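You operate a simulated robot arm through the tools that you are given. There is no shell and no other tool.

You are at the controls of a simulated robot arm. One attempt, no reset.

TASK
Swap the pin in hole 3 of the white plate for a silver rivet and set it.
Fine: the pin goes into the red rack; turn the red dial to the chart's value for that colour; use the red squeezer and park it again; the red valve and the other holes stay as they are.

The check looks at the end state, three seconds after you hand in, the way a careful person would. Anything else that was tipped, shoved, dropped, spilled or broken makes it a failure.

THE ROBOT
A 6-joint arm with a fingered hand, fixed in place. Base frame: the origin is on the floor under the middle of its stand, x ahead of it, y to its left, z up; the work surface is at about z = 1050. Units: mm, rad, N and s.
With the tool pointing down near the work surface it reaches from about 200 to 720 mm from the base axis. Its first joint turns from -2.897 to 2.897 rad. Payload 4 kg.
The tool frame sits at the grasp point between the pads (the TCP): z along the fingers, y along the line on which they close. The tips reach 26 mm beyond it. The gripper opens to 148 mm; its body begins 73 mm behind the TCP. The gripper is a hand of 3 fingers: y runs from the thumb to the fingers, the wrist lies at [0, 0, -239] in the tool frame.
Orientation is that of the tool frame in the base frame, as a unit quaternion [x, y, z, w]. With the fingers straight down and closing along the base's y, the tool's x points along the base's -x, its y along +y and its z along -z.

THE INTERFACE
- The arm moves only by the tool apply_moves. Its argument "steps" is text: rows parted by semicolons, each of 6 numbers parted by spaces: the turn, a rotation vector about the tool's x, y, z in rad, then the shift along the tool's x, y, z in mm. In form: wx wy wz tx ty tz; .... A call has 1 to 20 rows; each row is the pose to reach, as a shift and turn from the pose commanded when the call began, along the tool's axes at that moment. Rows are played at 5 a second. More than 50 mm and 0.15 rad between two rows, and nothing of the call is played. A pose out of reach is approached as far as the arm can. The call stops where the force on the tool passes 40 N (or 10 N more than at its start, if that is more) or the arm is blocked; 0.2 s more then pass. In this call time passes only in rows, and 0.2 s behind the last. It gives the time, the measured TCP pose, the force on the tool (base axes), the opening and the grip force at its end, in the units of the frame above (readings bear some noise), with the torque about the TCP (base axes, N m) and any sound that the robot's microphone picked up, and new pictures: "views" is both (left out), scene, wrist or none.
- Cameras (640 x 400 px; columns grow to the right, rows downward): "scene" is fixed at [220.2, -514.7, 1782.2]; the picture's right is [0.76, -0.65, 0.00], its down [-0.58, -0.68, -0.45] and it looks along [0.29, 0.35, -0.89] (base axes); focal length 231 px, centre (320, 200). "wrist" rides on the gripper at [67, -39, -90] in the tool frame; the picture's right is [0.50, 0.87, 0.00], its down [-0.66, 0.38, -0.65] and it looks along [-0.57, 0.33, 0.76] (tool axes); focal length 222 px, centre (320, 200). There is no depth. A picture from a camera that has moved, and an enlarged one, comes with that camera's place and axes in the base frame and with its lens. The place of the scene camera against the robot may be out by one fixed shift of up to 18 mm in any direction.
- raise_lower(by): slides the trunk up (or, below 0, down) by that many mm; the arm rides with it, the base frame stays. It gives what a move gives, with no picture.
- move_fingers(finger1, finger2, thumb_bend): sets how far each is bent, from 0 (flat) to 1 (curled in); at 0.3 the hand is open as for a grip, at 0.7 the pads meet at the TCP. One left out holds its place. A second passes; each finger stops where it meets its share of the squeeze, and holds until it gets a number again. It is the only way to open and close the hand. It gives what a move gives, with no picture; readings hold the bend of each and the force on the fingers (four entries, about 0 where the hand has none), thumb and palm.
- close_up(camera, box): a new picture of the part [left, top, right, bottom] of that camera's present view, enlarged. It takes no simulated time.
- close_job(): hands the job in; it is judged then, once.

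Places have to be worked out from the pictures, the camera data and where the tool is seen. Open the gripper and draw the arm clear of the work before you hand the job in, unless the task says otherwise.

The tools are called after "Request:" as name(argument=value, ...) on one line, values as JSON. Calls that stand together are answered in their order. apply_moves: Moves the arm, as the interface text tells. Its arguments: {"type":"object","properties":{"steps":{"type":"string"},"views":{"type":"string","enum":["both","scene","wrist","none"]}},"required":["steps"]} The other tools are called the same way: raise_lower (by) moves the trunk up or down; move_fingers (finger1, finger2, thumb_bend) moves the fingers one by one; close_up (camera, box) takes an enlarged picture of a part of a camera's view; close_job () hands the job in.

At the start:

```text
t: 0.0
eef_pos: [414.5, 31.6, 1394.5]
tcp_rot: [0.001, 1.0, 0.0, 0.001]
force: [0.9, 0.7, 0.1]
wrist_torque: [0.0, -0.02, 0.0]
opening: 147.9
gripper_force: 0.0
shape: jaw
bend: [0.3, 0.3, 0.3]
finger forces: [0.0, 0.0, 0.1, 0.1, 0.0, 0.0]
trunk travel left (down, up): [-525.0, 65.0]
```

scene: 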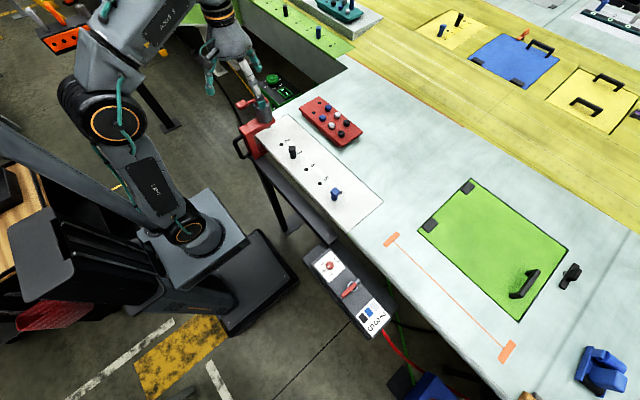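
wrist: 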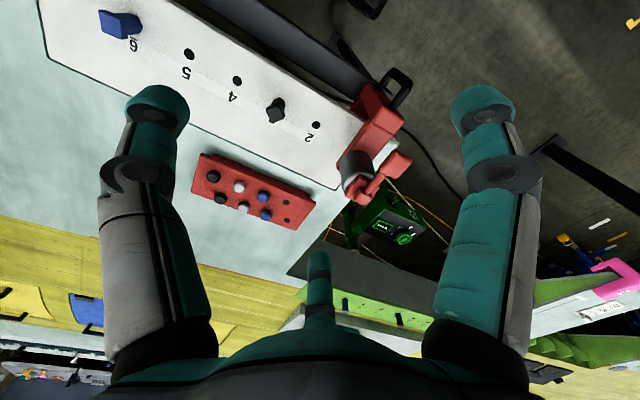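

I see the white plate with numbered holes, a red rack with black, silver and blue rivets, a red tool on the plate's end and a control box with a red dial. I'll enlarge these parts first.

Request:
close_up(camera="scene", box=[220, 80, 400, 220])

Request:
close_up(camera="scene", box=[290, 230, 410, 350])

Request:
close_up(camera="wrist", box=[180, 60, 440, 260])

Request:
close_up(camera="scene", box=[400, 170, 640, 400])

```text
2.86 times, centred on (310, 150) of scene
camera zoom: at [220.2, -514.7, 1782.2], right [0.76, -0.65, 0.0], down [-0.58, -0.68, -0.45], along [0.29, 0.35, -0.89], focal length 660 px, centre (349, 343)
```

zoom: 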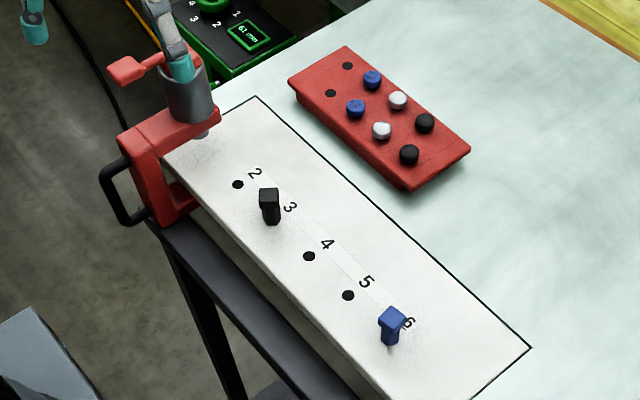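

```text
3.33 times, centred on (350, 290) of scene
camera zoom: at [220.2, -514.7, 1782.2], right [0.76, -0.65, 0.0], down [-0.58, -0.68, -0.45], along [0.29, 0.35, -0.89], focal length 770 px, centre (220, -100)
```

zoom: 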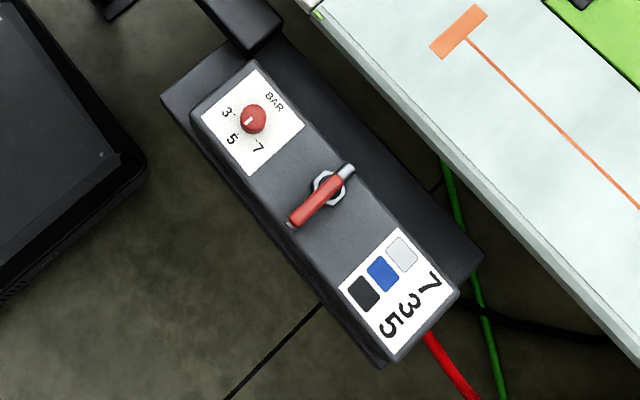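

```text
2.00 times, centred on (310, 160) of wrist
camera zoom: at [347.8, -7.7, 1485.0], right [-0.5, 0.87, 0.0], down [0.65, 0.38, 0.66], along [0.57, 0.33, -0.76], focal length 444 px, centre (340, 280)
```

zoom: 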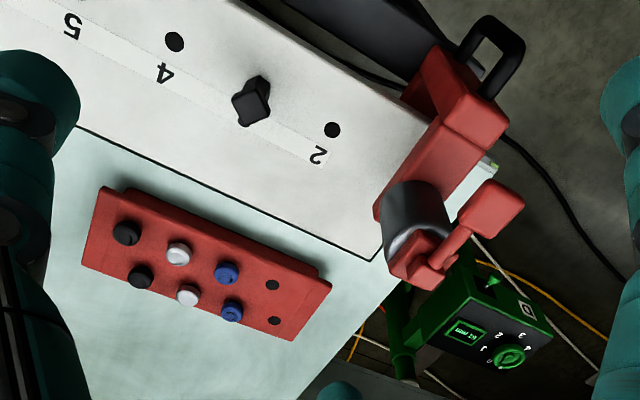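

```text
1.74 times, centred on (520, 285) of scene
camera zoom: at [220.2, -514.7, 1782.2], right [0.76, -0.65, 0.0], down [-0.58, -0.68, -0.45], along [0.29, 0.35, -0.89], focal length 402 px, centre (-28, 52)
```

zoom: 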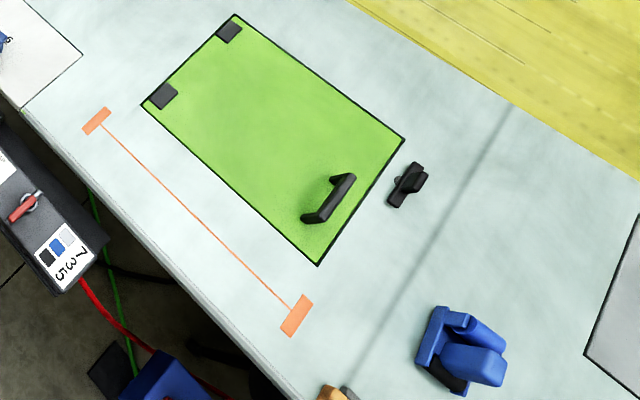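

The holes run along y at x≈500 with about 80 mm spacing, and the chart seems to pair silver with 7. I'll enlarge the details more: dial, chart, squeezer, rack and pin.

Request:
close_up(camera="scene", box=[320, 245, 352, 275])

Request:
close_up(camera="scene", box=[345, 295, 395, 345])

Request:
close_up(camera="scene", box=[228, 80, 308, 160])

Request:
close_up(camera="scene", box=[295, 90, 365, 150])

Request:
close_up(camera="wrist", box=[320, 60, 440, 220])

Request:
close_up(camera="wrist", box=[180, 60, 340, 240])

```text
13.33 times, centred on (336, 260) of scene
camera zoom: at [220.2, -514.7, 1782.2], right [0.76, -0.65, 0.0], down [-0.58, -0.68, -0.45], along [0.29, 0.35, -0.89], focal length 3081 px, centre (107, -600)
```

zoom: 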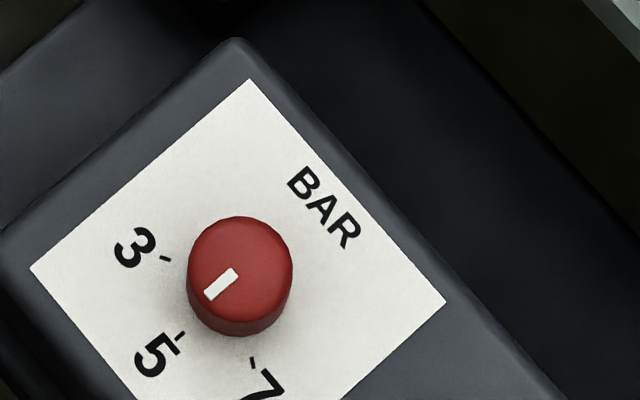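

```text
8.00 times, centred on (370, 320) of scene
camera zoom: at [220.2, -514.7, 1782.2], right [0.76, -0.65, 0.0], down [-0.58, -0.68, -0.45], along [0.29, 0.35, -0.89], focal length 1848 px, centre (-80, -760)
```

zoom: 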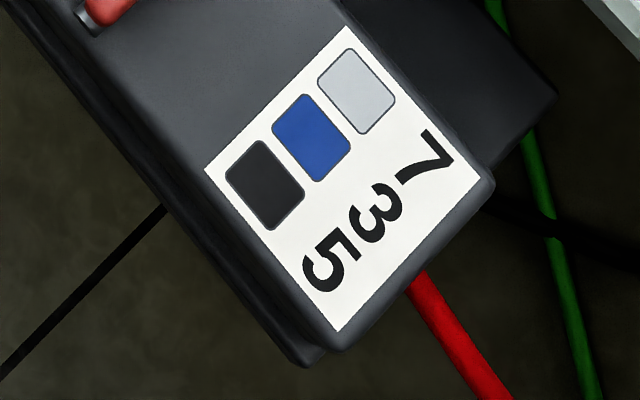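

```text
5.00 times, centred on (268, 120) of scene
camera zoom: at [220.2, -514.7, 1782.2], right [0.76, -0.65, 0.0], down [-0.58, -0.68, -0.45], along [0.29, 0.35, -0.89], focal length 1155 px, centre (580, 600)
```

zoom: 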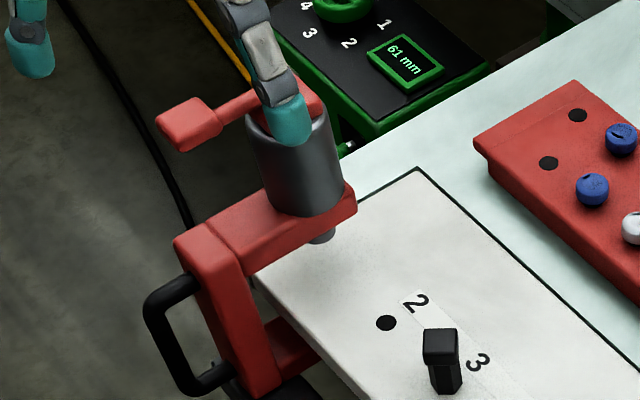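

```text
6.67 times, centred on (330, 120) of scene
camera zoom: at [220.2, -514.7, 1782.2], right [0.76, -0.65, 0.0], down [-0.58, -0.68, -0.45], along [0.29, 0.35, -0.89], focal length 1540 px, centre (253, 733)
```

zoom: 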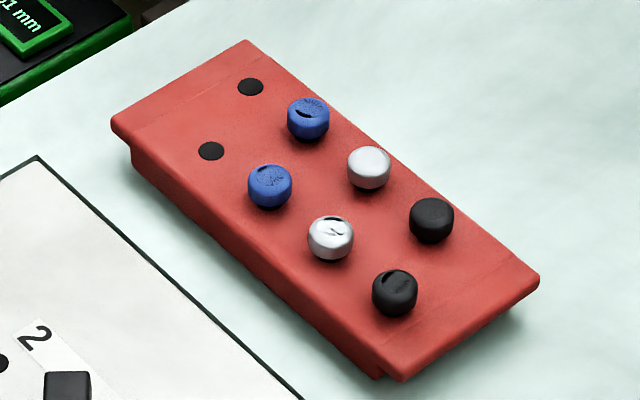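

```text
2.50 times, centred on (380, 140) of wrist
camera zoom: at [347.8, -7.7, 1485.0], right [-0.5, 0.87, 0.0], down [0.65, 0.38, 0.66], along [0.57, 0.33, -0.76], focal length 555 px, centre (170, 350)
```

zoom: 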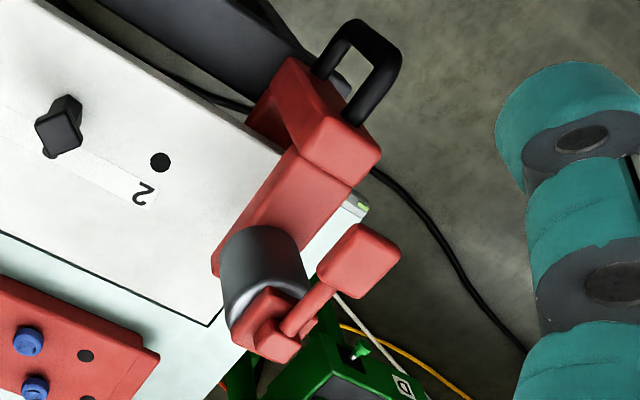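

```text
2.22 times, centred on (260, 150) of wrist
camera zoom: at [347.8, -7.7, 1485.0], right [-0.5, 0.87, 0.0], down [0.65, 0.38, 0.66], along [0.57, 0.33, -0.76], focal length 494 px, centre (453, 311)
```

zoom: 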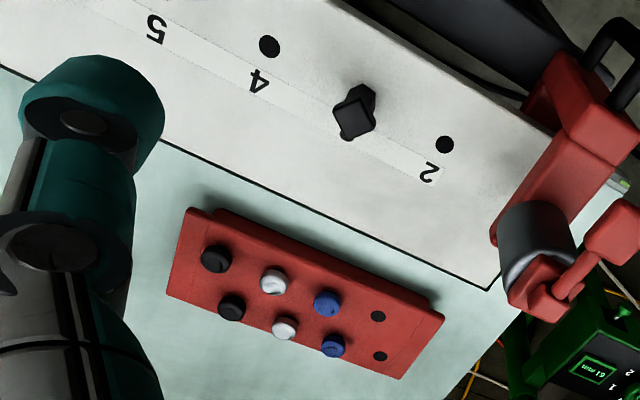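

The chart pairs silver with 7, the dial currently points to 5, and the pin in hole 3 is black. The squeezer is a C-frame with a rear handle and a lever on top, straddling the plate's end. I'll move the hand down toward the plate for a second wrist view to triangulate heights.

Request:
apply_moves(steps="0 0 0 -10 -23 36; 0 0 0 -20 -46 72; 0 0 0 -28 -69 108; 0 0 0 -35.5 -91.6 144.5", views="both")

```text
t: 1.0
eef_pos: [451.2, -62.8, 1251.6]
tcp_rot: [0.001, 1.0, 0.0, 0.001]
force: [-0.4, 0.3, -0.4]
wrist_torque: [0.02, 0.0, -0.01]
opening: 148.0
gripper_force: 0.1
shape: jaw
bend: [0.3, 0.3, 0.3]
finger forces: [0.0, 0.0, 0.0, 0.0, 0.0, 0.1]
trunk travel left (down, up): [-525.0, 65.0]
camera wrist: at [385.0, -102.2, 1339.7], right [-0.5, 0.87, 0.0], down [0.65, 0.38, 0.66], along [0.57, 0.33, -0.75], focal length 222 px, centre (320, 200)
```

scene: 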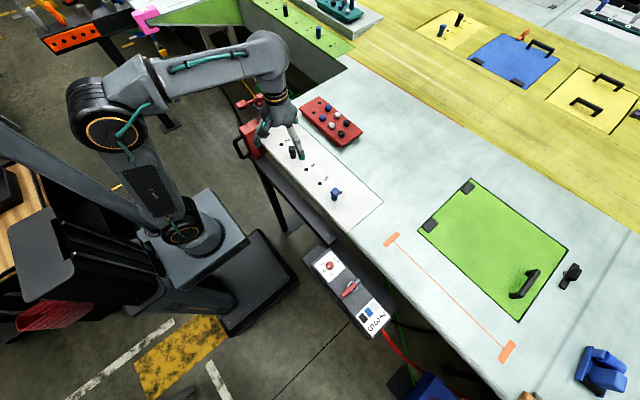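
wrist: 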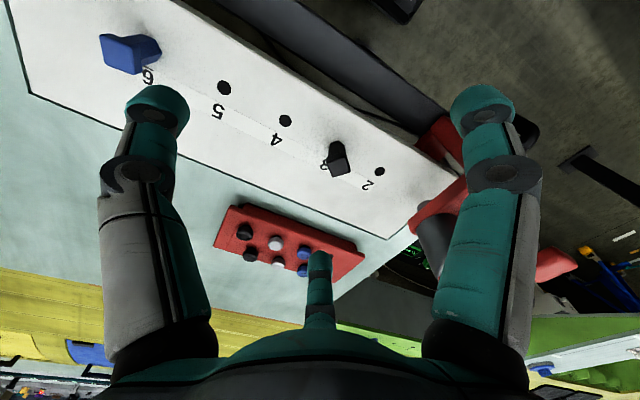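

I now have a second wrist view. I'll take close-ups of the holes, pin and squeezer to triangulate.

Request:
close_up(camera="wrist", box=[200, 70, 440, 220])

Request:
close_up(camera="wrist", box=[300, 120, 400, 200])

Request:
close_up(camera="wrist", box=[210, 190, 380, 310])

Request:
close_up(camera="wrist", box=[380, 80, 600, 320])

Request:
close_up(camera="scene", box=[220, 70, 360, 220])

```text
2.67 times, centred on (320, 145) of wrist
camera zoom: at [385.0, -102.2, 1339.7], right [-0.5, 0.87, 0.0], down [0.65, 0.38, 0.66], along [0.57, 0.33, -0.75], focal length 592 px, centre (320, 347)
```

zoom: 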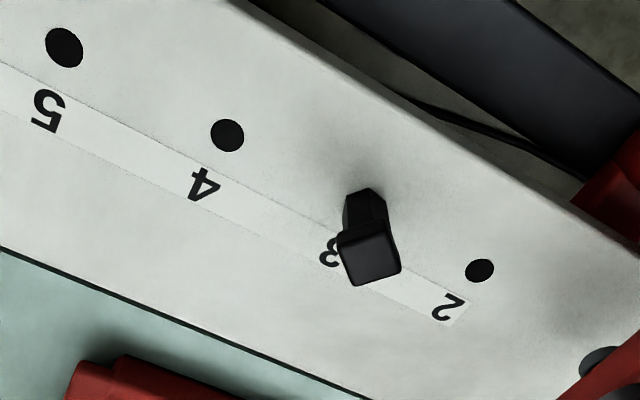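

```text
5.00 times, centred on (350, 160) of wrist
camera zoom: at [385.0, -102.2, 1339.7], right [-0.5, 0.87, 0.0], down [0.65, 0.38, 0.66], along [0.57, 0.33, -0.75], focal length 1111 px, centre (170, 400)
```

zoom: 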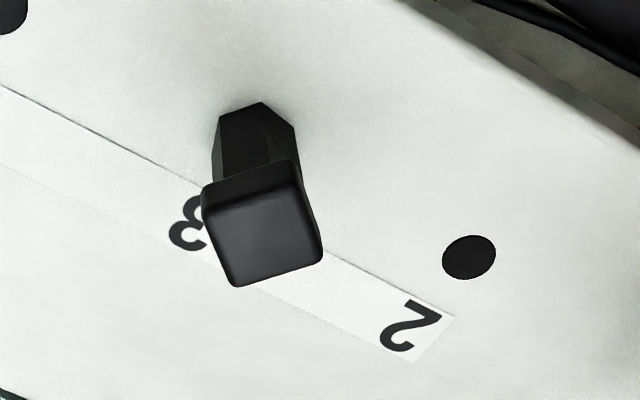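

```text
3.33 times, centred on (295, 250) of wrist
camera zoom: at [385.0, -102.2, 1339.7], right [-0.5, 0.87, 0.0], down [0.65, 0.38, 0.66], along [0.57, 0.33, -0.75], focal length 740 px, centre (403, 33)
```

zoom: 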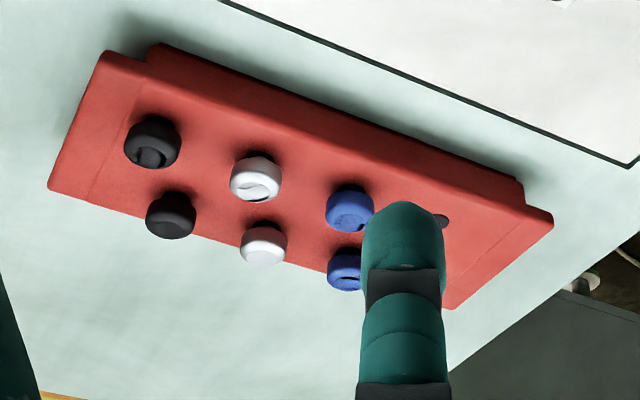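

```text
1.67 times, centred on (490, 200) of wrist
camera zoom: at [385.0, -102.2, 1339.7], right [-0.5, 0.87, 0.0], down [0.65, 0.38, 0.66], along [0.57, 0.33, -0.75], focal length 370 px, centre (37, 200)
```

zoom: 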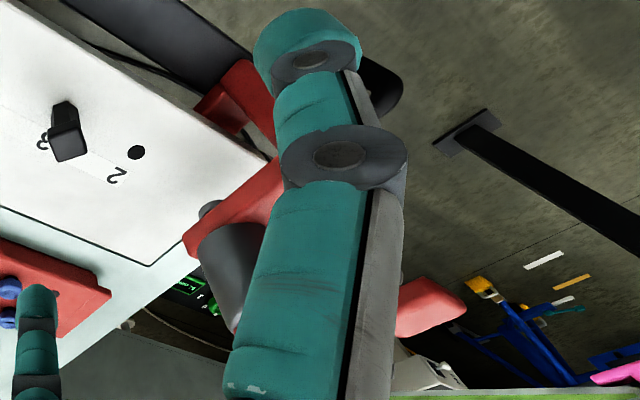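

```text
2.67 times, centred on (290, 145) of scene
camera zoom: at [220.2, -514.7, 1782.2], right [0.76, -0.65, 0.0], down [-0.58, -0.68, -0.45], along [0.29, 0.35, -0.89], focal length 616 px, centre (400, 347)
```

zoom: 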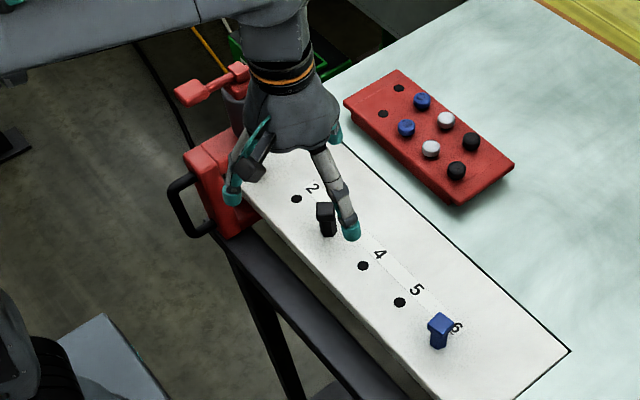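

Triangulating with the two wrist views puts the plate surface at z≈1050 with hole 3 at about (506, -5). The near rack row is at x≈695 with its top at z≈1083. Next I'll move over to the control box to look at the dial, which also leaves the scene camera a free view of the squeezer.

Request:
apply_moves(steps="0 0 0 19 -39.8 4.1; 0 0 0 38 -79.6 8.2; 0 0 0 57 -119.4 12.3; 0 0 0 76 -159.2 16.4; 0 0 0 95 -199 20.5; 0 0 0 114 -238.8 24.6; 0 0 0 133 -278.6 28.7; 0 0 0 152 -318.4 32.8; 0 0 0 171 -358.2 36.9; 0 0 0 190 -398 41; 0 0 0 190 -398 41", views="both")

Request:
close_up(camera="scene", box=[225, 85, 295, 165])

Request:
close_up(camera="scene", box=[235, 90, 275, 130])

Request:
close_up(camera="scene", box=[225, 125, 275, 175])

```text
t: 3.4
eef_pos: [293.6, -416.1, 1161.6]
tcp_rot: [0.016, 1.0, -0.014, -0.004]
force: [0.1, -0.3, -0.1]
wrist_torque: [0.04, 0.02, 0.0]
opening: 148.0
gripper_force: 0.1
shape: jaw
bend: [0.3, 0.3, 0.3]
finger forces: [0.1, 0.1, 0.0, 0.1, 0.1, 0.1]
out of reach, approached as far as the arm can: row 8, 9, 10, 11
trunk travel left (down, up): [-525.0, 65.0]
camera wrist: at [227.8, -450.4, 1253.8], right [-0.47, 0.88, -0.02], down [0.67, 0.38, 0.64], along [0.57, 0.28, -0.77], focal length 222 px, centre (320, 200)
```

scene: 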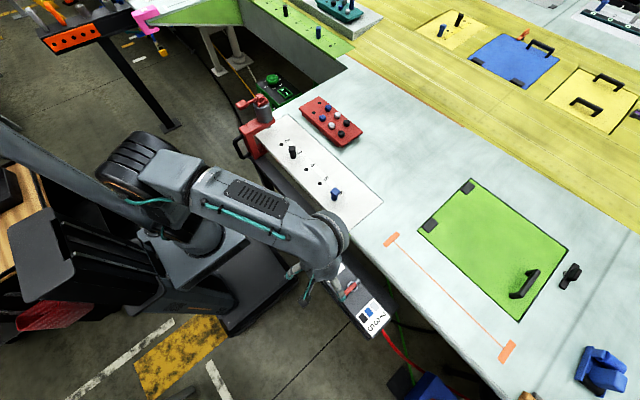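
wrist: 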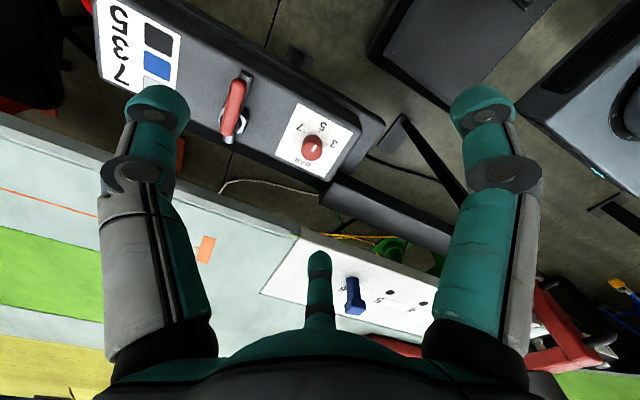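

```text
5.00 times, centred on (260, 125) of scene
camera zoom: at [220.2, -514.7, 1782.2], right [0.76, -0.65, 0.0], down [-0.58, -0.68, -0.45], along [0.29, 0.35, -0.89], focal length 1155 px, centre (620, 575)
```

zoom: 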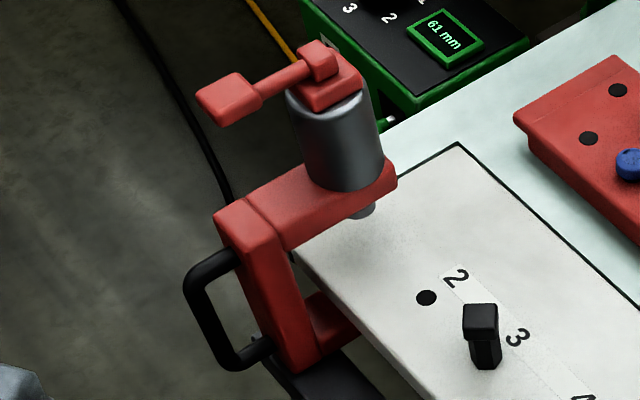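

```text
10.00 times, centred on (255, 110) of scene
camera zoom: at [220.2, -514.7, 1782.2], right [0.76, -0.65, 0.0], down [-0.58, -0.68, -0.45], along [0.29, 0.35, -0.89], focal length 2311 px, centre (970, 1100)
```

zoom: 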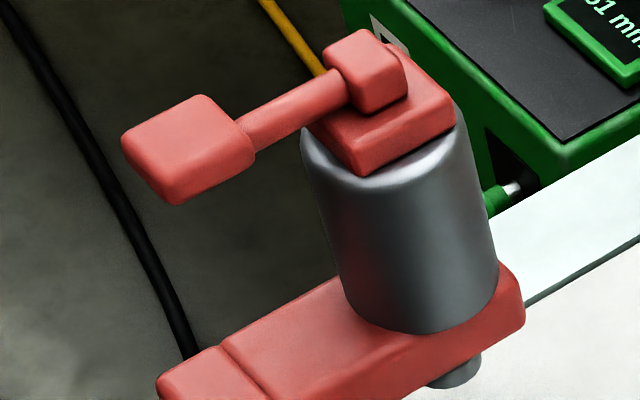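

```text
8.00 times, centred on (250, 150) of scene
camera zoom: at [220.2, -514.7, 1782.2], right [0.76, -0.65, 0.0], down [-0.58, -0.68, -0.45], along [0.29, 0.35, -0.89], focal length 1848 px, centre (880, 600)
```

zoom: 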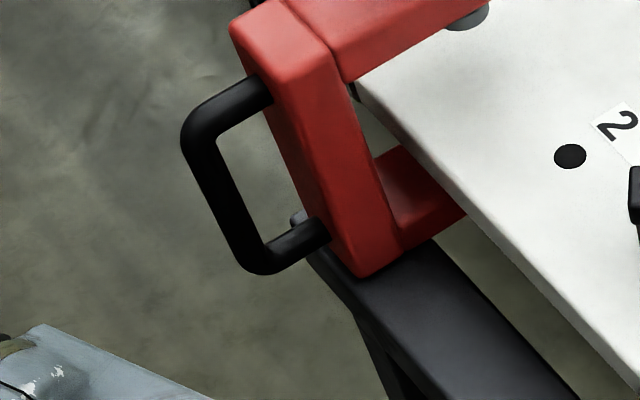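

The squeezer's column stands on a dark shelf in front of the plate, and the lever on top of its cylinder points back toward the robot. That last move hit a joint limit because the tool yaw stayed fixed while the arm swung, so I'll turn the tool about its z with the arm, starting with a small step to see which reference pose applies.

Request:
apply_moves(steps="0 0 0.1 -10 10 -10", views="none")

```text
t: 3.8
eef_pos: [305.8, -405.2, 1172.8]
tcp_rot: [0.051, 0.999, 0.001, 0.0]
force: [-0.5, 0.1, -0.4]
wrist_torque: [0.03, -0.03, -0.01]
opening: 147.6
gripper_force: 0.0
shape: jaw
bend: [0.3, 0.3, 0.3]
finger forces: [0.1, 0.0, 0.0, 0.0, 0.0, 0.1]
trunk travel left (down, up): [-525.0, 65.0]
```

The reference was the reached pose with clean orientation. Now I'll yaw the tool about −0.9 rad in total while staying near (301, −385, 1145), for a good look at the dial and the valve.

Request:
apply_moves(steps="0 0 0.135 1 3 5; 0 0 0.27 2 6 10; 0 0 0.4 3 10 15; 0 0 0.53 5 13 20; 0 0 0.67 6 16 24; 0 0 0.8 7 19.4 28; 0 0 0.8 7 19.4 28", views="wrist")

Request:
close_up(camera="wrist", box=[220, 80, 420, 220])

```text
t: 5.4
eef_pos: [304.5, -382.7, 1143.9]
tcp_rot: [0.437, 0.899, 0.0, 0.001]
force: [-0.5, -0.2, -0.4]
wrist_torque: [-0.03, 0.02, 0.01]
opening: 147.8
gripper_force: 0.0
shape: jaw
bend: [0.3, 0.3, 0.3]
finger forces: [0.0, 0.1, 0.1, 0.0, 0.0, 0.1]
trunk travel left (down, up): [-525.0, 65.0]
camera wrist: at [233.2, -353.2, 1234.6], right [0.37, 0.93, 0.0], down [0.7, -0.28, 0.65], along [0.61, -0.24, -0.76], focal length 222 px, centre (320, 200)
```

wrist: 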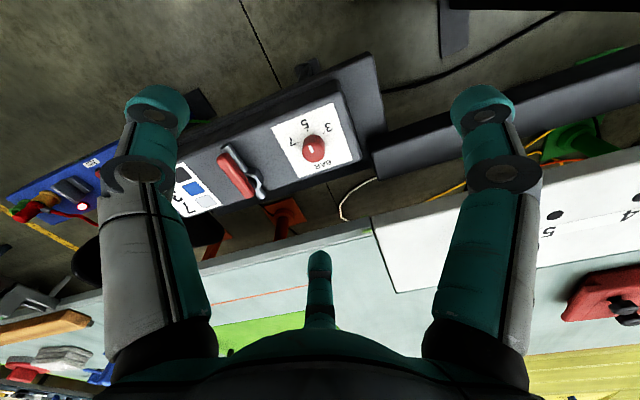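

```text
2.86 times, centred on (320, 150) of wrist
camera zoom: at [233.2, -353.2, 1234.6], right [0.37, 0.93, 0.0], down [0.7, -0.28, 0.65], along [0.61, -0.24, -0.76], focal length 635 px, centre (320, 343)
```

zoom: 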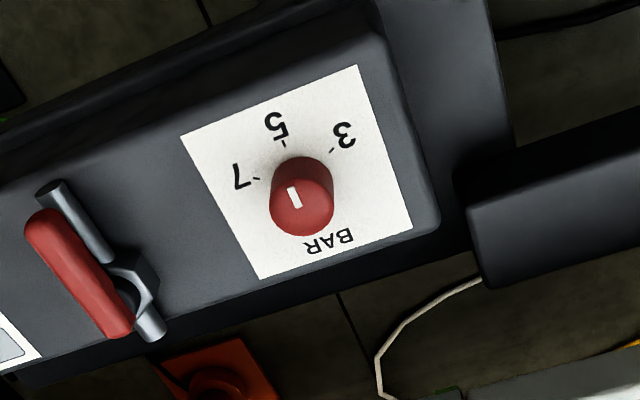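

The ticks fit a circle centred at about (346, −408): 5 points toward the robot and 7 sits about 60° counter-clockwise from it. The panel is at z≈985 and the knob top at about 1005. I'll partly close the fingers to learn their shape before going down on the knob.

Request:
move_fingers(finger1=0.5, finger2=0.5, thumb_bend=0.5)

Request:
close_up(camera="wrist", box=[0, 0, 640, 400])

Request:
close_up(camera="scene", box=[260, 190, 400, 310])

```text
t: 6.4
eef_pos: [304.5, -382.1, 1144.5]
tcp_rot: [0.435, 0.9, 0.001, 0.001]
force: [0.4, -0.3, -0.1]
wrist_torque: [-0.01, 0.02, -0.01]
opening: 62.8
gripper_force: 0.0
shape: fingers
bend: [0.5, 0.5, 0.5]
finger forces: [0.1, 0.0, 0.0, 0.0, 0.0, 0.1]
trunk travel left (down, up): [-525.0, 65.0]
```

```text
1.00 times, centred on (320, 200) of wrist (not enlarged: the box is as wide or as high as the picture)
camera zoom: at [233.2, -353.4, 1234.6], right [0.37, 0.93, 0.0], down [0.7, -0.28, 0.65], along [0.61, -0.24, -0.76], focal length 222 px, centre (320, 200)
```

zoom: 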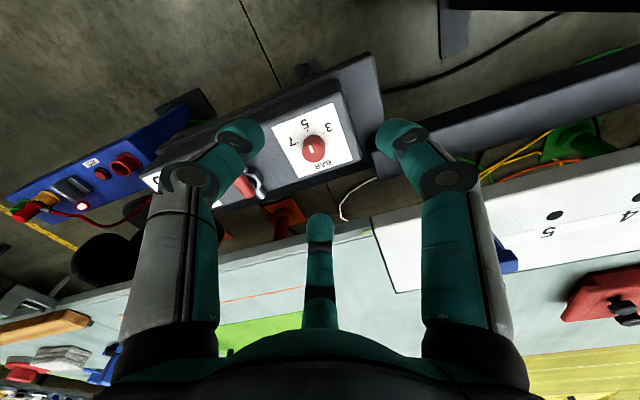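

```text
3.33 times, centred on (330, 250) of scene
camera zoom: at [220.2, -514.7, 1782.2], right [0.76, -0.65, 0.0], down [-0.58, -0.68, -0.45], along [0.29, 0.35, -0.89], focal length 770 px, centre (287, 33)
```

zoom: 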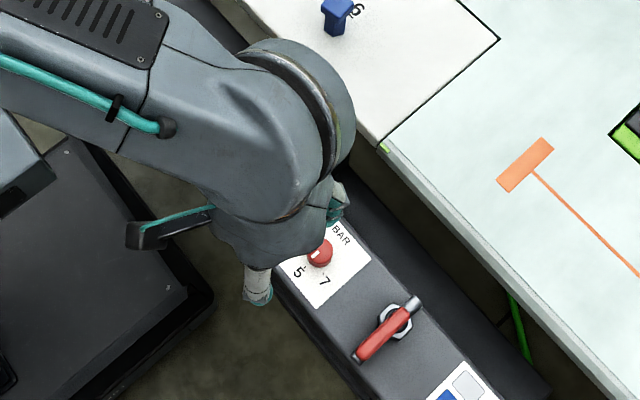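

At bend 0.5 the opening is 63 mm, so about 0.55 should clear the 26 mm knob. I'll hover above the knob at (346, −408) with the tool yawed to about −80°, so a +60° turn stays within joint range, and check the alignment there.

Request:
apply_moves(steps="0 0 0.125 -11.5 4 21; 0 0 0.25 -23 8 42; 0 0 0.375 -34.5 12 63; 0 0 0.5 -45.9 15.95 84.5; 0 0 0.5 -45.9 15.95 84.5", views="both")

Request:
close_up(camera="wrist", box=[200, 90, 440, 240])

Request:
close_up(camera="scene", box=[290, 210, 380, 290])

```text
t: 7.6
eef_pos: [345.4, -407.4, 1058.1]
tcp_rot: [0.646, 0.764, 0.001, 0.0]
force: [0.6, 0.7, 0.8]
wrist_torque: [-0.03, -0.01, 0.02]
opening: 62.8
gripper_force: 0.0
shape: fingers
bend: [0.5, 0.5, 0.5]
finger forces: [0.0, 0.0, 0.0, 0.1, 0.1, 0.0]
trunk travel left (down, up): [-525.0, 65.0]
camera wrist: at [296.9, -346.9, 1148.4], right [0.77, 0.64, 0.0], down [0.48, -0.58, 0.65], along [0.42, -0.5, -0.76], focal length 222 px, centre (320, 200)
```

scene: 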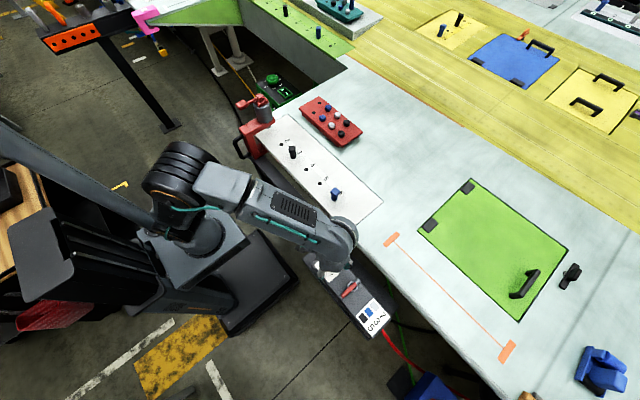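
wrist: 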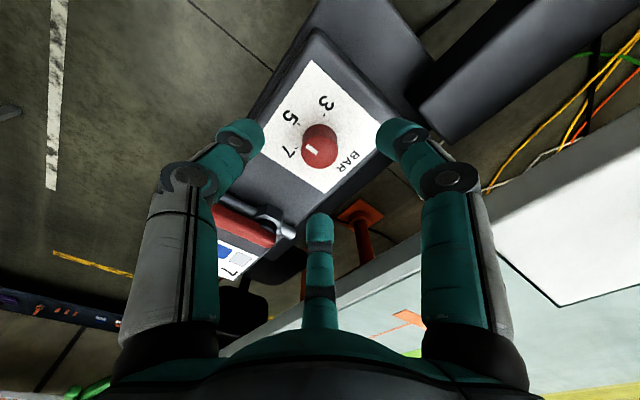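

```text
2.67 times, centred on (320, 165) of wrist
camera zoom: at [296.9, -346.9, 1148.4], right [0.77, 0.64, 0.0], down [0.48, -0.58, 0.65], along [0.42, -0.5, -0.76], focal length 592 px, centre (320, 293)
```

zoom: 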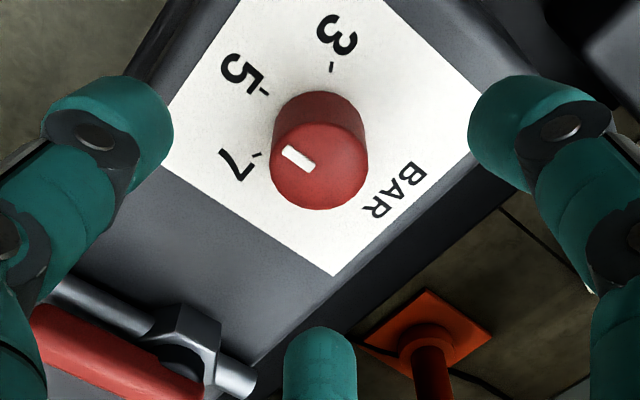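

```text
5.00 times, centred on (335, 250) of scene
camera zoom: at [220.2, -514.7, 1782.2], right [0.76, -0.65, 0.0], down [-0.58, -0.68, -0.45], along [0.29, 0.35, -0.89], focal length 1155 px, centre (245, -50)
```

zoom: 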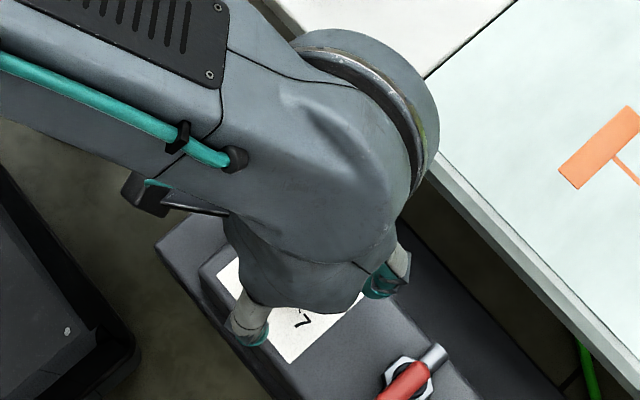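

The knob sits where predicted, at (346.8, −408.2) with its top at z≈1005, and the 7 tick is 60° counter-clockwise from 5. I'll correct by about 1 mm, descend to TCP z≈1018, and check before closing.

Request:
apply_moves(steps="0 0 0 -1.3 0.7 14; 0 0 0 -1.3 0.7 28; 0 0 0 -1.3 0.7 40; 0 0 0 -1.3 0.7 40", views="wrist")

Request:
close_up(camera="wrist", box=[200, 90, 440, 240])

Request:
close_up(camera="scene", box=[300, 230, 380, 290])

```text
t: 8.6
eef_pos: [347.9, -411.2, 1024.0]
tcp_rot: [0.645, 0.764, -0.001, 0.005]
force: [-0.1, 1.2, 19.5]
wrist_torque: [0.46, 0.25, 0.02]
opening: 63.8
gripper_force: 9.7
shape: fingers
bend: [0.49, 0.5, 0.5]
finger forces: [10.7, 0.0, 0.1, 0.0, 8.7, 0.0]
trunk travel left (down, up): [-525.0, 65.0]
stopped in row 4: the force on the tool passed its limit at 42 N (the readings are from after the stop); the commanded pose is now the measured one
camera wrist: at [298.0, -349.7, 1114.4], right [0.77, 0.64, 0.0], down [0.48, -0.58, 0.66], along [0.42, -0.51, -0.75], focal length 222 px, centre (320, 200)
```

wrist: 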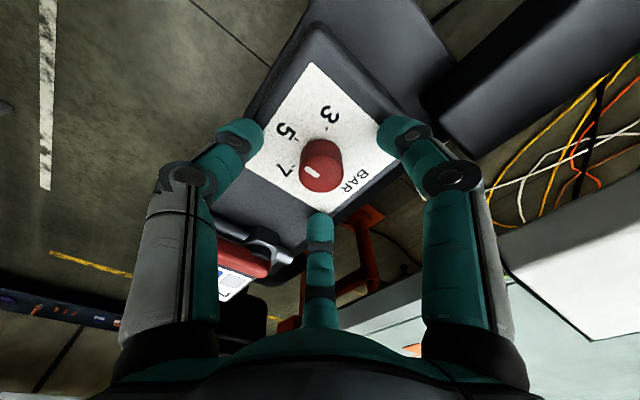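

```text
2.67 times, centred on (320, 165) of wrist
camera zoom: at [298.0, -349.7, 1114.4], right [0.77, 0.64, 0.0], down [0.48, -0.58, 0.66], along [0.42, -0.51, -0.75], focal length 592 px, centre (320, 293)
```

zoom: 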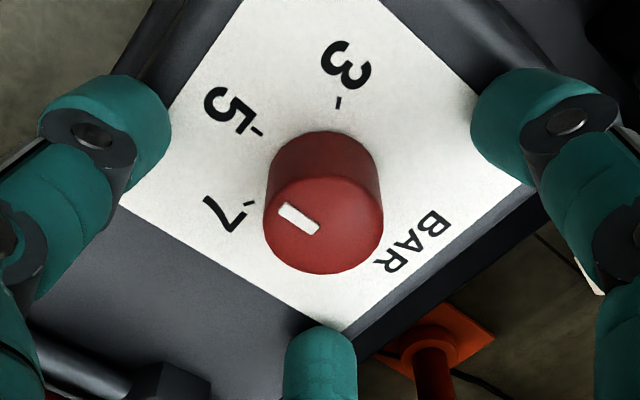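

```text
6.67 times, centred on (340, 260) of scene
camera zoom: at [220.2, -514.7, 1782.2], right [0.76, -0.65, 0.0], down [-0.58, -0.68, -0.45], along [0.29, 0.35, -0.89], focal length 1540 px, centre (187, -200)
```

zoom: 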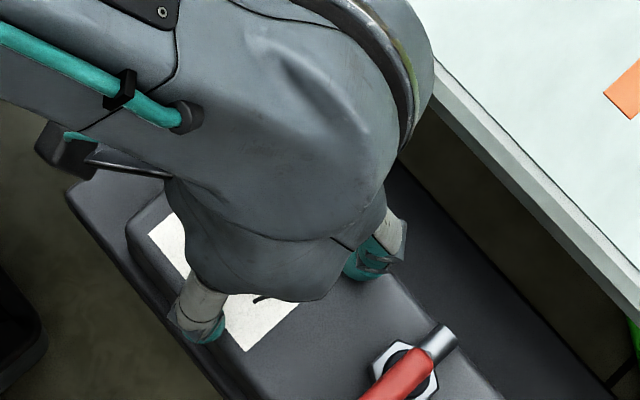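

The fingertips touched the panel at TCP z≈1020, so the tips reach about 35 mm at this bend. I'll rise 8 mm and re-centre, then close a bit more, since the tips pull up as they curl.

Request:
apply_moves(steps="0 0 0 2.1 -0.6 -8; 0 0 0 2.1 -0.6 -8", views="none")

Request:
move_fingers(finger1=0.57, finger2=0.57, thumb_bend=0.57)

Request:
close_up(camera="wrist", box=[200, 90, 440, 240])

```text
t: 9.2
eef_pos: [346.2, -408.5, 1029.7]
tcp_rot: [0.645, 0.765, 0.001, 0.003]
force: [-0.7, 0.0, 1.5]
wrist_torque: [-0.02, 0.02, -0.01]
opening: 62.3
gripper_force: 0.0
shape: fingers
bend: [0.5, 0.5, 0.5]
finger forces: [0.1, 0.1, 0.1, 0.0, 0.0, 0.0]
trunk travel left (down, up): [-525.0, 65.0]
```

```text
t: 10.2
eef_pos: [347.6, -408.6, 1030.3]
tcp_rot: [0.646, 0.764, 0.001, 0.005]
force: [0.2, -0.1, 0.1]
wrist_torque: [0.0, -0.01, -0.02]
opening: 42.5
gripper_force: 0.1
shape: fingers
bend: [0.56, 0.56, 0.56]
finger forces: [0.1, 0.0, 0.0, 0.1, 0.1, 0.0]
trunk travel left (down, up): [-525.0, 65.0]
```

```text
2.67 times, centred on (320, 165) of wrist
camera zoom: at [297.0, -348.2, 1120.1], right [0.77, 0.64, 0.0], down [0.48, -0.58, 0.66], along [0.42, -0.51, -0.75], focal length 592 px, centre (320, 293)
```

zoom: 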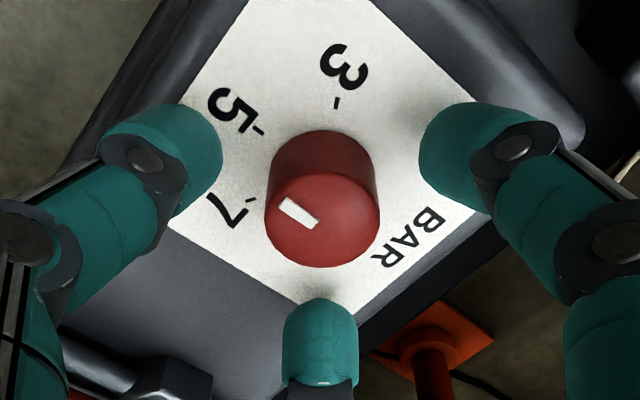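

The fingers are centred around the knob. I'll lower 9 mm more and then close on it.

Request:
apply_moves(steps="0 0 0 0 0 5; 0 0 0 0 0 9; 0 0 0 0 0 9", views="none")

Request:
move_fingers(finger1=0.66, finger2=0.66, thumb_bend=0.66)

Request:
close_up(camera="wrist", box=[200, 90, 440, 240])

```text
t: 11.0
eef_pos: [345.0, -407.8, 1024.1]
tcp_rot: [0.645, 0.764, 0.0, 0.006]
force: [-0.1, -2.5, 35.9]
wrist_torque: [0.41, 0.48, 0.1]
opening: 42.9
gripper_force: 17.5
shape: fingers
bend: [0.55, 0.56, 0.56]
finger forces: [16.2, 1.1, 0.0, 0.1, 18.6, 0.0]
trunk travel left (down, up): [-525.0, 65.0]
```

```text
t: 12.0
eef_pos: [344.6, -405.6, 1023.1]
tcp_rot: [0.644, 0.765, 0.0, 0.006]
force: [3.4, 11.1, 43.5]
wrist_torque: [1.73, -0.51, -0.11]
opening: 30.8
gripper_force: 23.5
shape: fingers
bend: [0.54, 0.65, 0.64]
finger forces: [42.4, 1.1, 0.0, 0.0, 3.6, 0.1]
trunk travel left (down, up): [-525.0, 65.0]
```

```text
2.67 times, centred on (320, 165) of wrist
camera zoom: at [296.0, -345.9, 1112.8], right [0.77, 0.64, 0.0], down [0.48, -0.58, 0.66], along [0.42, -0.51, -0.75], focal length 592 px, centre (320, 293)
```

zoom: 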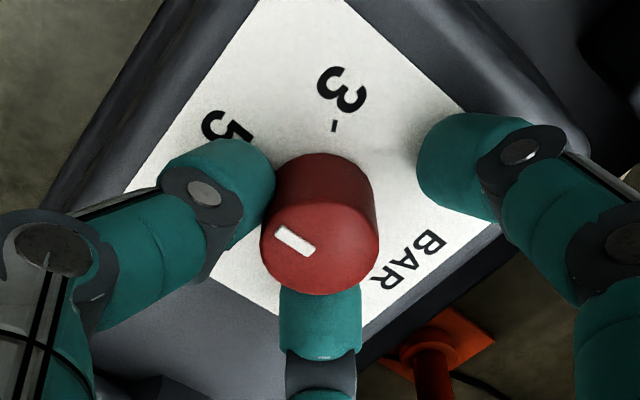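

Finger 1 is pressing on the panel with 42 N, so I'm still slightly too low. I'll ease up a few millimetres so it can slide in against the knob.

Request:
apply_moves(steps="0 0 0 0 0 -3; 0 0 0 0 0 -6; 0 0 0 0 0 -6", views="none")

Request:
close_up(camera="wrist", box=[200, 90, 440, 240])

```text
t: 12.8
eef_pos: [344.7, -409.3, 1025.9]
tcp_rot: [0.645, 0.764, 0.0, 0.003]
force: [-1.5, 1.4, -3.5]
wrist_torque: [-0.01, 0.03, -0.04]
opening: 20.4
gripper_force: 2.8
shape: fingers
bend: [0.62, 0.65, 0.64]
finger forces: [2.7, 0.3, 0.0, 0.0, 2.6, 0.0]
trunk travel left (down, up): [-525.0, 65.0]
```

```text
2.67 times, centred on (320, 165) of wrist
camera zoom: at [296.1, -348.8, 1115.6], right [0.77, 0.64, 0.0], down [0.48, -0.58, 0.66], along [0.42, -0.51, -0.75], focal length 592 px, centre (320, 293)
```

zoom: 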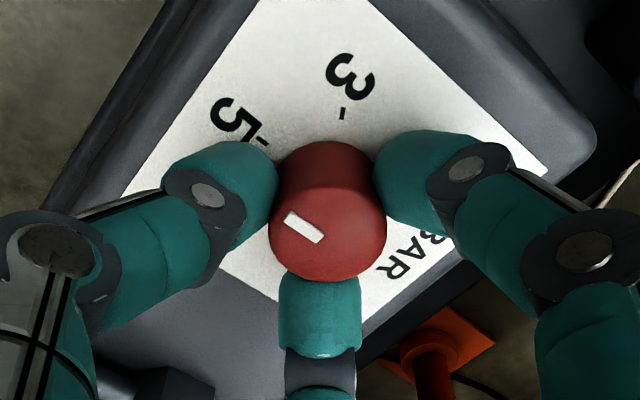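

All three fingers now touch the knob, which still points at 5. I'll firm up the grip.

Request:
move_fingers(finger1=0.7, finger2=0.7, thumb_bend=0.7)

Request:
close_up(camera="wrist", box=[200, 90, 440, 240])

```text
t: 13.8
eef_pos: [345.2, -409.7, 1026.6]
tcp_rot: [0.645, 0.764, -0.001, 0.003]
force: [-5.2, 1.2, -8.5]
wrist_torque: [-0.01, 0.06, 0.04]
opening: 19.7
gripper_force: 8.1
shape: fingers
bend: [0.62, 0.66, 0.65]
finger forces: [5.4, 2.5, 0.0, 0.0, 8.1, 0.1]
trunk travel left (down, up): [-525.0, 65.0]
```

```text
2.67 times, centred on (320, 165) of wrist
camera zoom: at [296.4, -348.8, 1116.4], right [0.77, 0.64, 0.0], down [0.48, -0.58, 0.66], along [0.42, -0.51, -0.75], focal length 592 px, centre (320, 293)
```

zoom: 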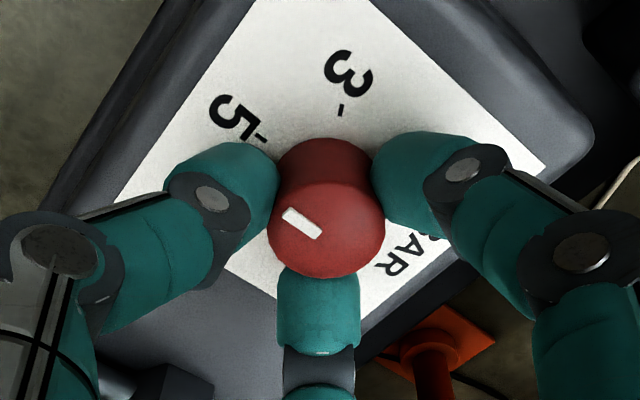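

The grip is light but balanced. I'll turn 30° counter-clockwise (−z in the tool frame) first and check for slip.

Request:
apply_moves(steps="0 0 -0.13 0 0 0; 0 0 -0.26 0 0 0; 0 0 -0.39 0 0 0; 0 0 -0.52 0 0 0; 0 0 -0.52 0 0 0", views="wrist")

Request:
close_up(camera="wrist", box=[200, 90, 440, 240])

```text
t: 15.0
eef_pos: [347.1, -408.0, 1027.0]
tcp_rot: [0.425, 0.905, -0.001, 0.004]
force: [-2.2, 2.4, -8.0]
wrist_torque: [0.04, 0.01, -0.02]
opening: 19.8
gripper_force: 7.7
shape: fingers
bend: [0.63, 0.66, 0.65]
finger forces: [7.0, 3.1, 0.0, 0.0, 5.4, 0.0]
trunk travel left (down, up): [-525.0, 65.0]
camera wrist: at [274.1, -381.1, 1116.8], right [0.35, 0.94, 0.0], down [0.71, -0.26, 0.66], along [0.62, -0.23, -0.75], focal length 222 px, centre (320, 200)
```

wrist: 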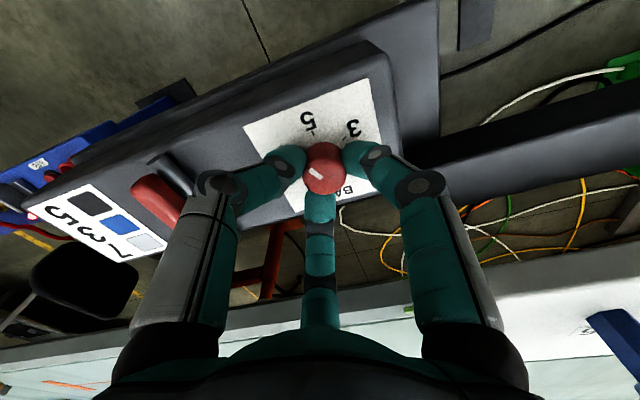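

```text
2.67 times, centred on (320, 165) of wrist
camera zoom: at [274.1, -381.1, 1116.8], right [0.35, 0.94, 0.0], down [0.71, -0.26, 0.66], along [0.62, -0.23, -0.75], focal length 592 px, centre (320, 293)
```

zoom: 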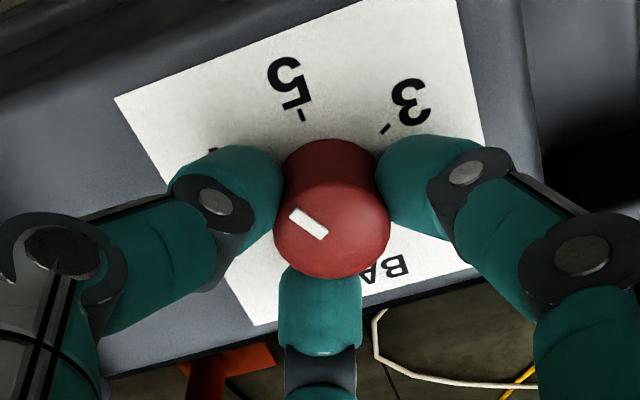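

No slip, since the mark moved with the hand. I'll turn the remaining 30°.

Request:
apply_moves(steps="0 0 -0.13 0 0 0; 0 0 -0.26 0 0 0; 0 0 -0.39 0 0 0; 0 0 -0.527 0 0 0; 0 0 -0.527 0 0 0", views="wrist")

Request:
close_up(camera="wrist", box=[200, 90, 440, 240])

```text
t: 16.2
eef_pos: [347.2, -408.3, 1026.9]
tcp_rot: [0.175, 0.985, -0.002, 0.003]
force: [1.3, 3.9, -8.0]
wrist_torque: [0.05, -0.07, 0.0]
opening: 19.6
gripper_force: 7.8
shape: fingers
bend: [0.62, 0.65, 0.66]
finger forces: [7.2, 4.0, 0.1, 0.1, 4.7, 0.0]
trunk travel left (down, up): [-525.0, 65.0]
camera wrist: at [270.8, -421.4, 1117.3], right [-0.17, 0.99, -0.01], down [0.74, 0.13, 0.66], along [0.65, 0.11, -0.75], focal length 222 px, centre (320, 200)
```

wrist: 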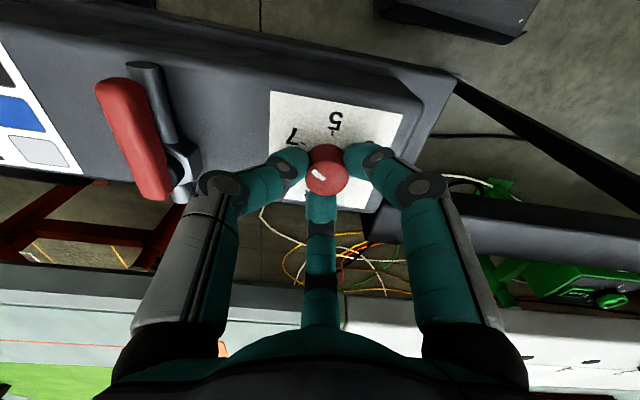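

```text
2.67 times, centred on (320, 165) of wrist
camera zoom: at [270.8, -421.4, 1117.3], right [-0.17, 0.99, -0.01], down [0.74, 0.13, 0.66], along [0.65, 0.11, -0.75], focal length 592 px, centre (320, 293)
```

zoom: 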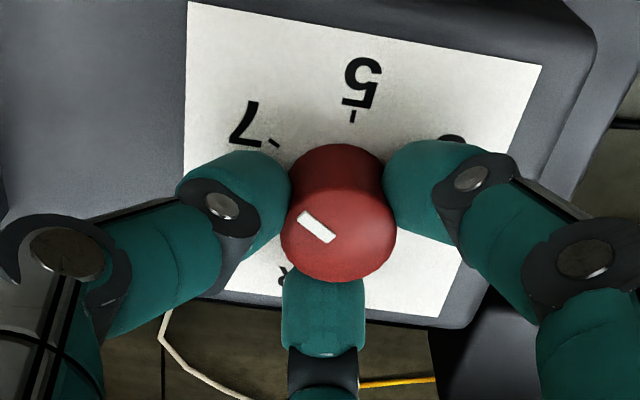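

The hand turned 60.2° in total and the mark now points to the 7. I'll release gently, rise, and check.

Request:
move_fingers(finger1=0.56, finger2=0.56, thumb_bend=0.56)

Request:
apply_moves(steps="0 0 0 0 0 -15; 0 0 0 0 0 -45; 0 0 0 0 0 -80; 0 0 0 0 0 -120; 0 0 0 0 0 -120", views="wrist")

Request:
close_up(camera="wrist", box=[260, 70, 400, 200])

Request:
close_up(camera="scene", box=[300, 230, 380, 290])

```text
t: 17.2
eef_pos: [346.8, -408.6, 1027.9]
tcp_rot: [0.176, 0.984, -0.001, 0.003]
force: [-0.1, -0.3, 0.6]
wrist_torque: [-0.02, 0.01, 0.02]
opening: 42.0
gripper_force: 0.1
shape: fingers
bend: [0.56, 0.56, 0.56]
finger forces: [0.0, 0.0, 0.0, 0.0, 0.0, 0.1]
trunk travel left (down, up): [-525.0, 65.0]
```

```text
t: 18.4
eef_pos: [345.1, -409.6, 1147.7]
tcp_rot: [0.177, 0.984, -0.002, 0.003]
force: [-1.0, -0.6, 0.4]
wrist_torque: [-0.05, -0.05, 0.0]
opening: 42.1
gripper_force: 0.1
shape: fingers
bend: [0.56, 0.56, 0.56]
finger forces: [0.1, 0.0, 0.0, 0.1, 0.0, 0.1]
trunk travel left (down, up): [-525.0, 65.0]
camera wrist: at [269.0, -421.7, 1236.8], right [-0.17, 0.99, -0.01], down [0.74, 0.13, 0.66], along [0.65, 0.11, -0.75], focal length 222 px, centre (320, 200)
```

wrist: 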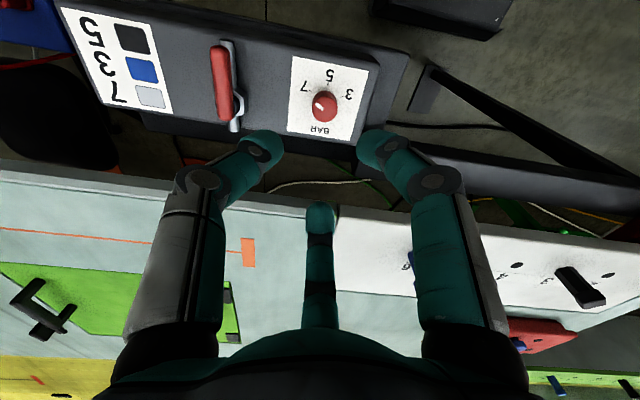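

```text
3.08 times, centred on (330, 135) of wrist
camera zoom: at [269.0, -421.7, 1236.8], right [-0.17, 0.99, -0.01], down [0.74, 0.13, 0.66], along [0.65, 0.11, -0.75], focal length 684 px, centre (289, 400)
```

zoom: 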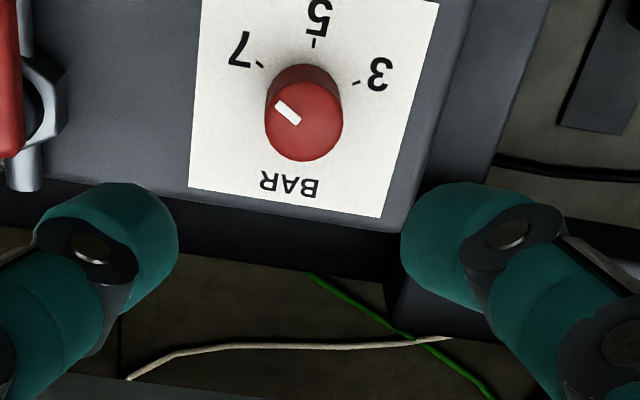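

```text
6.67 times, centred on (340, 260) of scene
camera zoom: at [220.2, -514.7, 1782.2], right [0.76, -0.65, 0.0], down [-0.58, -0.68, -0.45], along [0.29, 0.35, -0.89], focal length 1540 px, centre (187, -200)
```

zoom: 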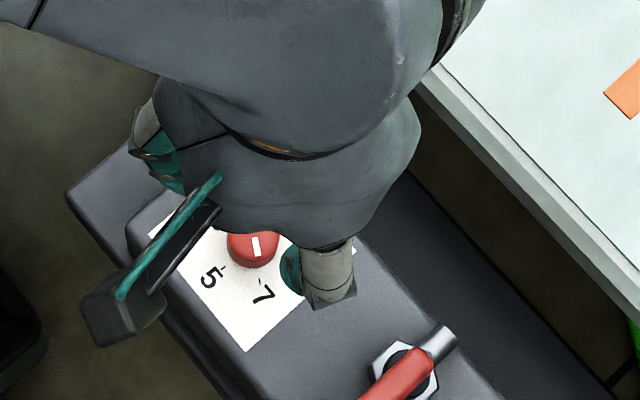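

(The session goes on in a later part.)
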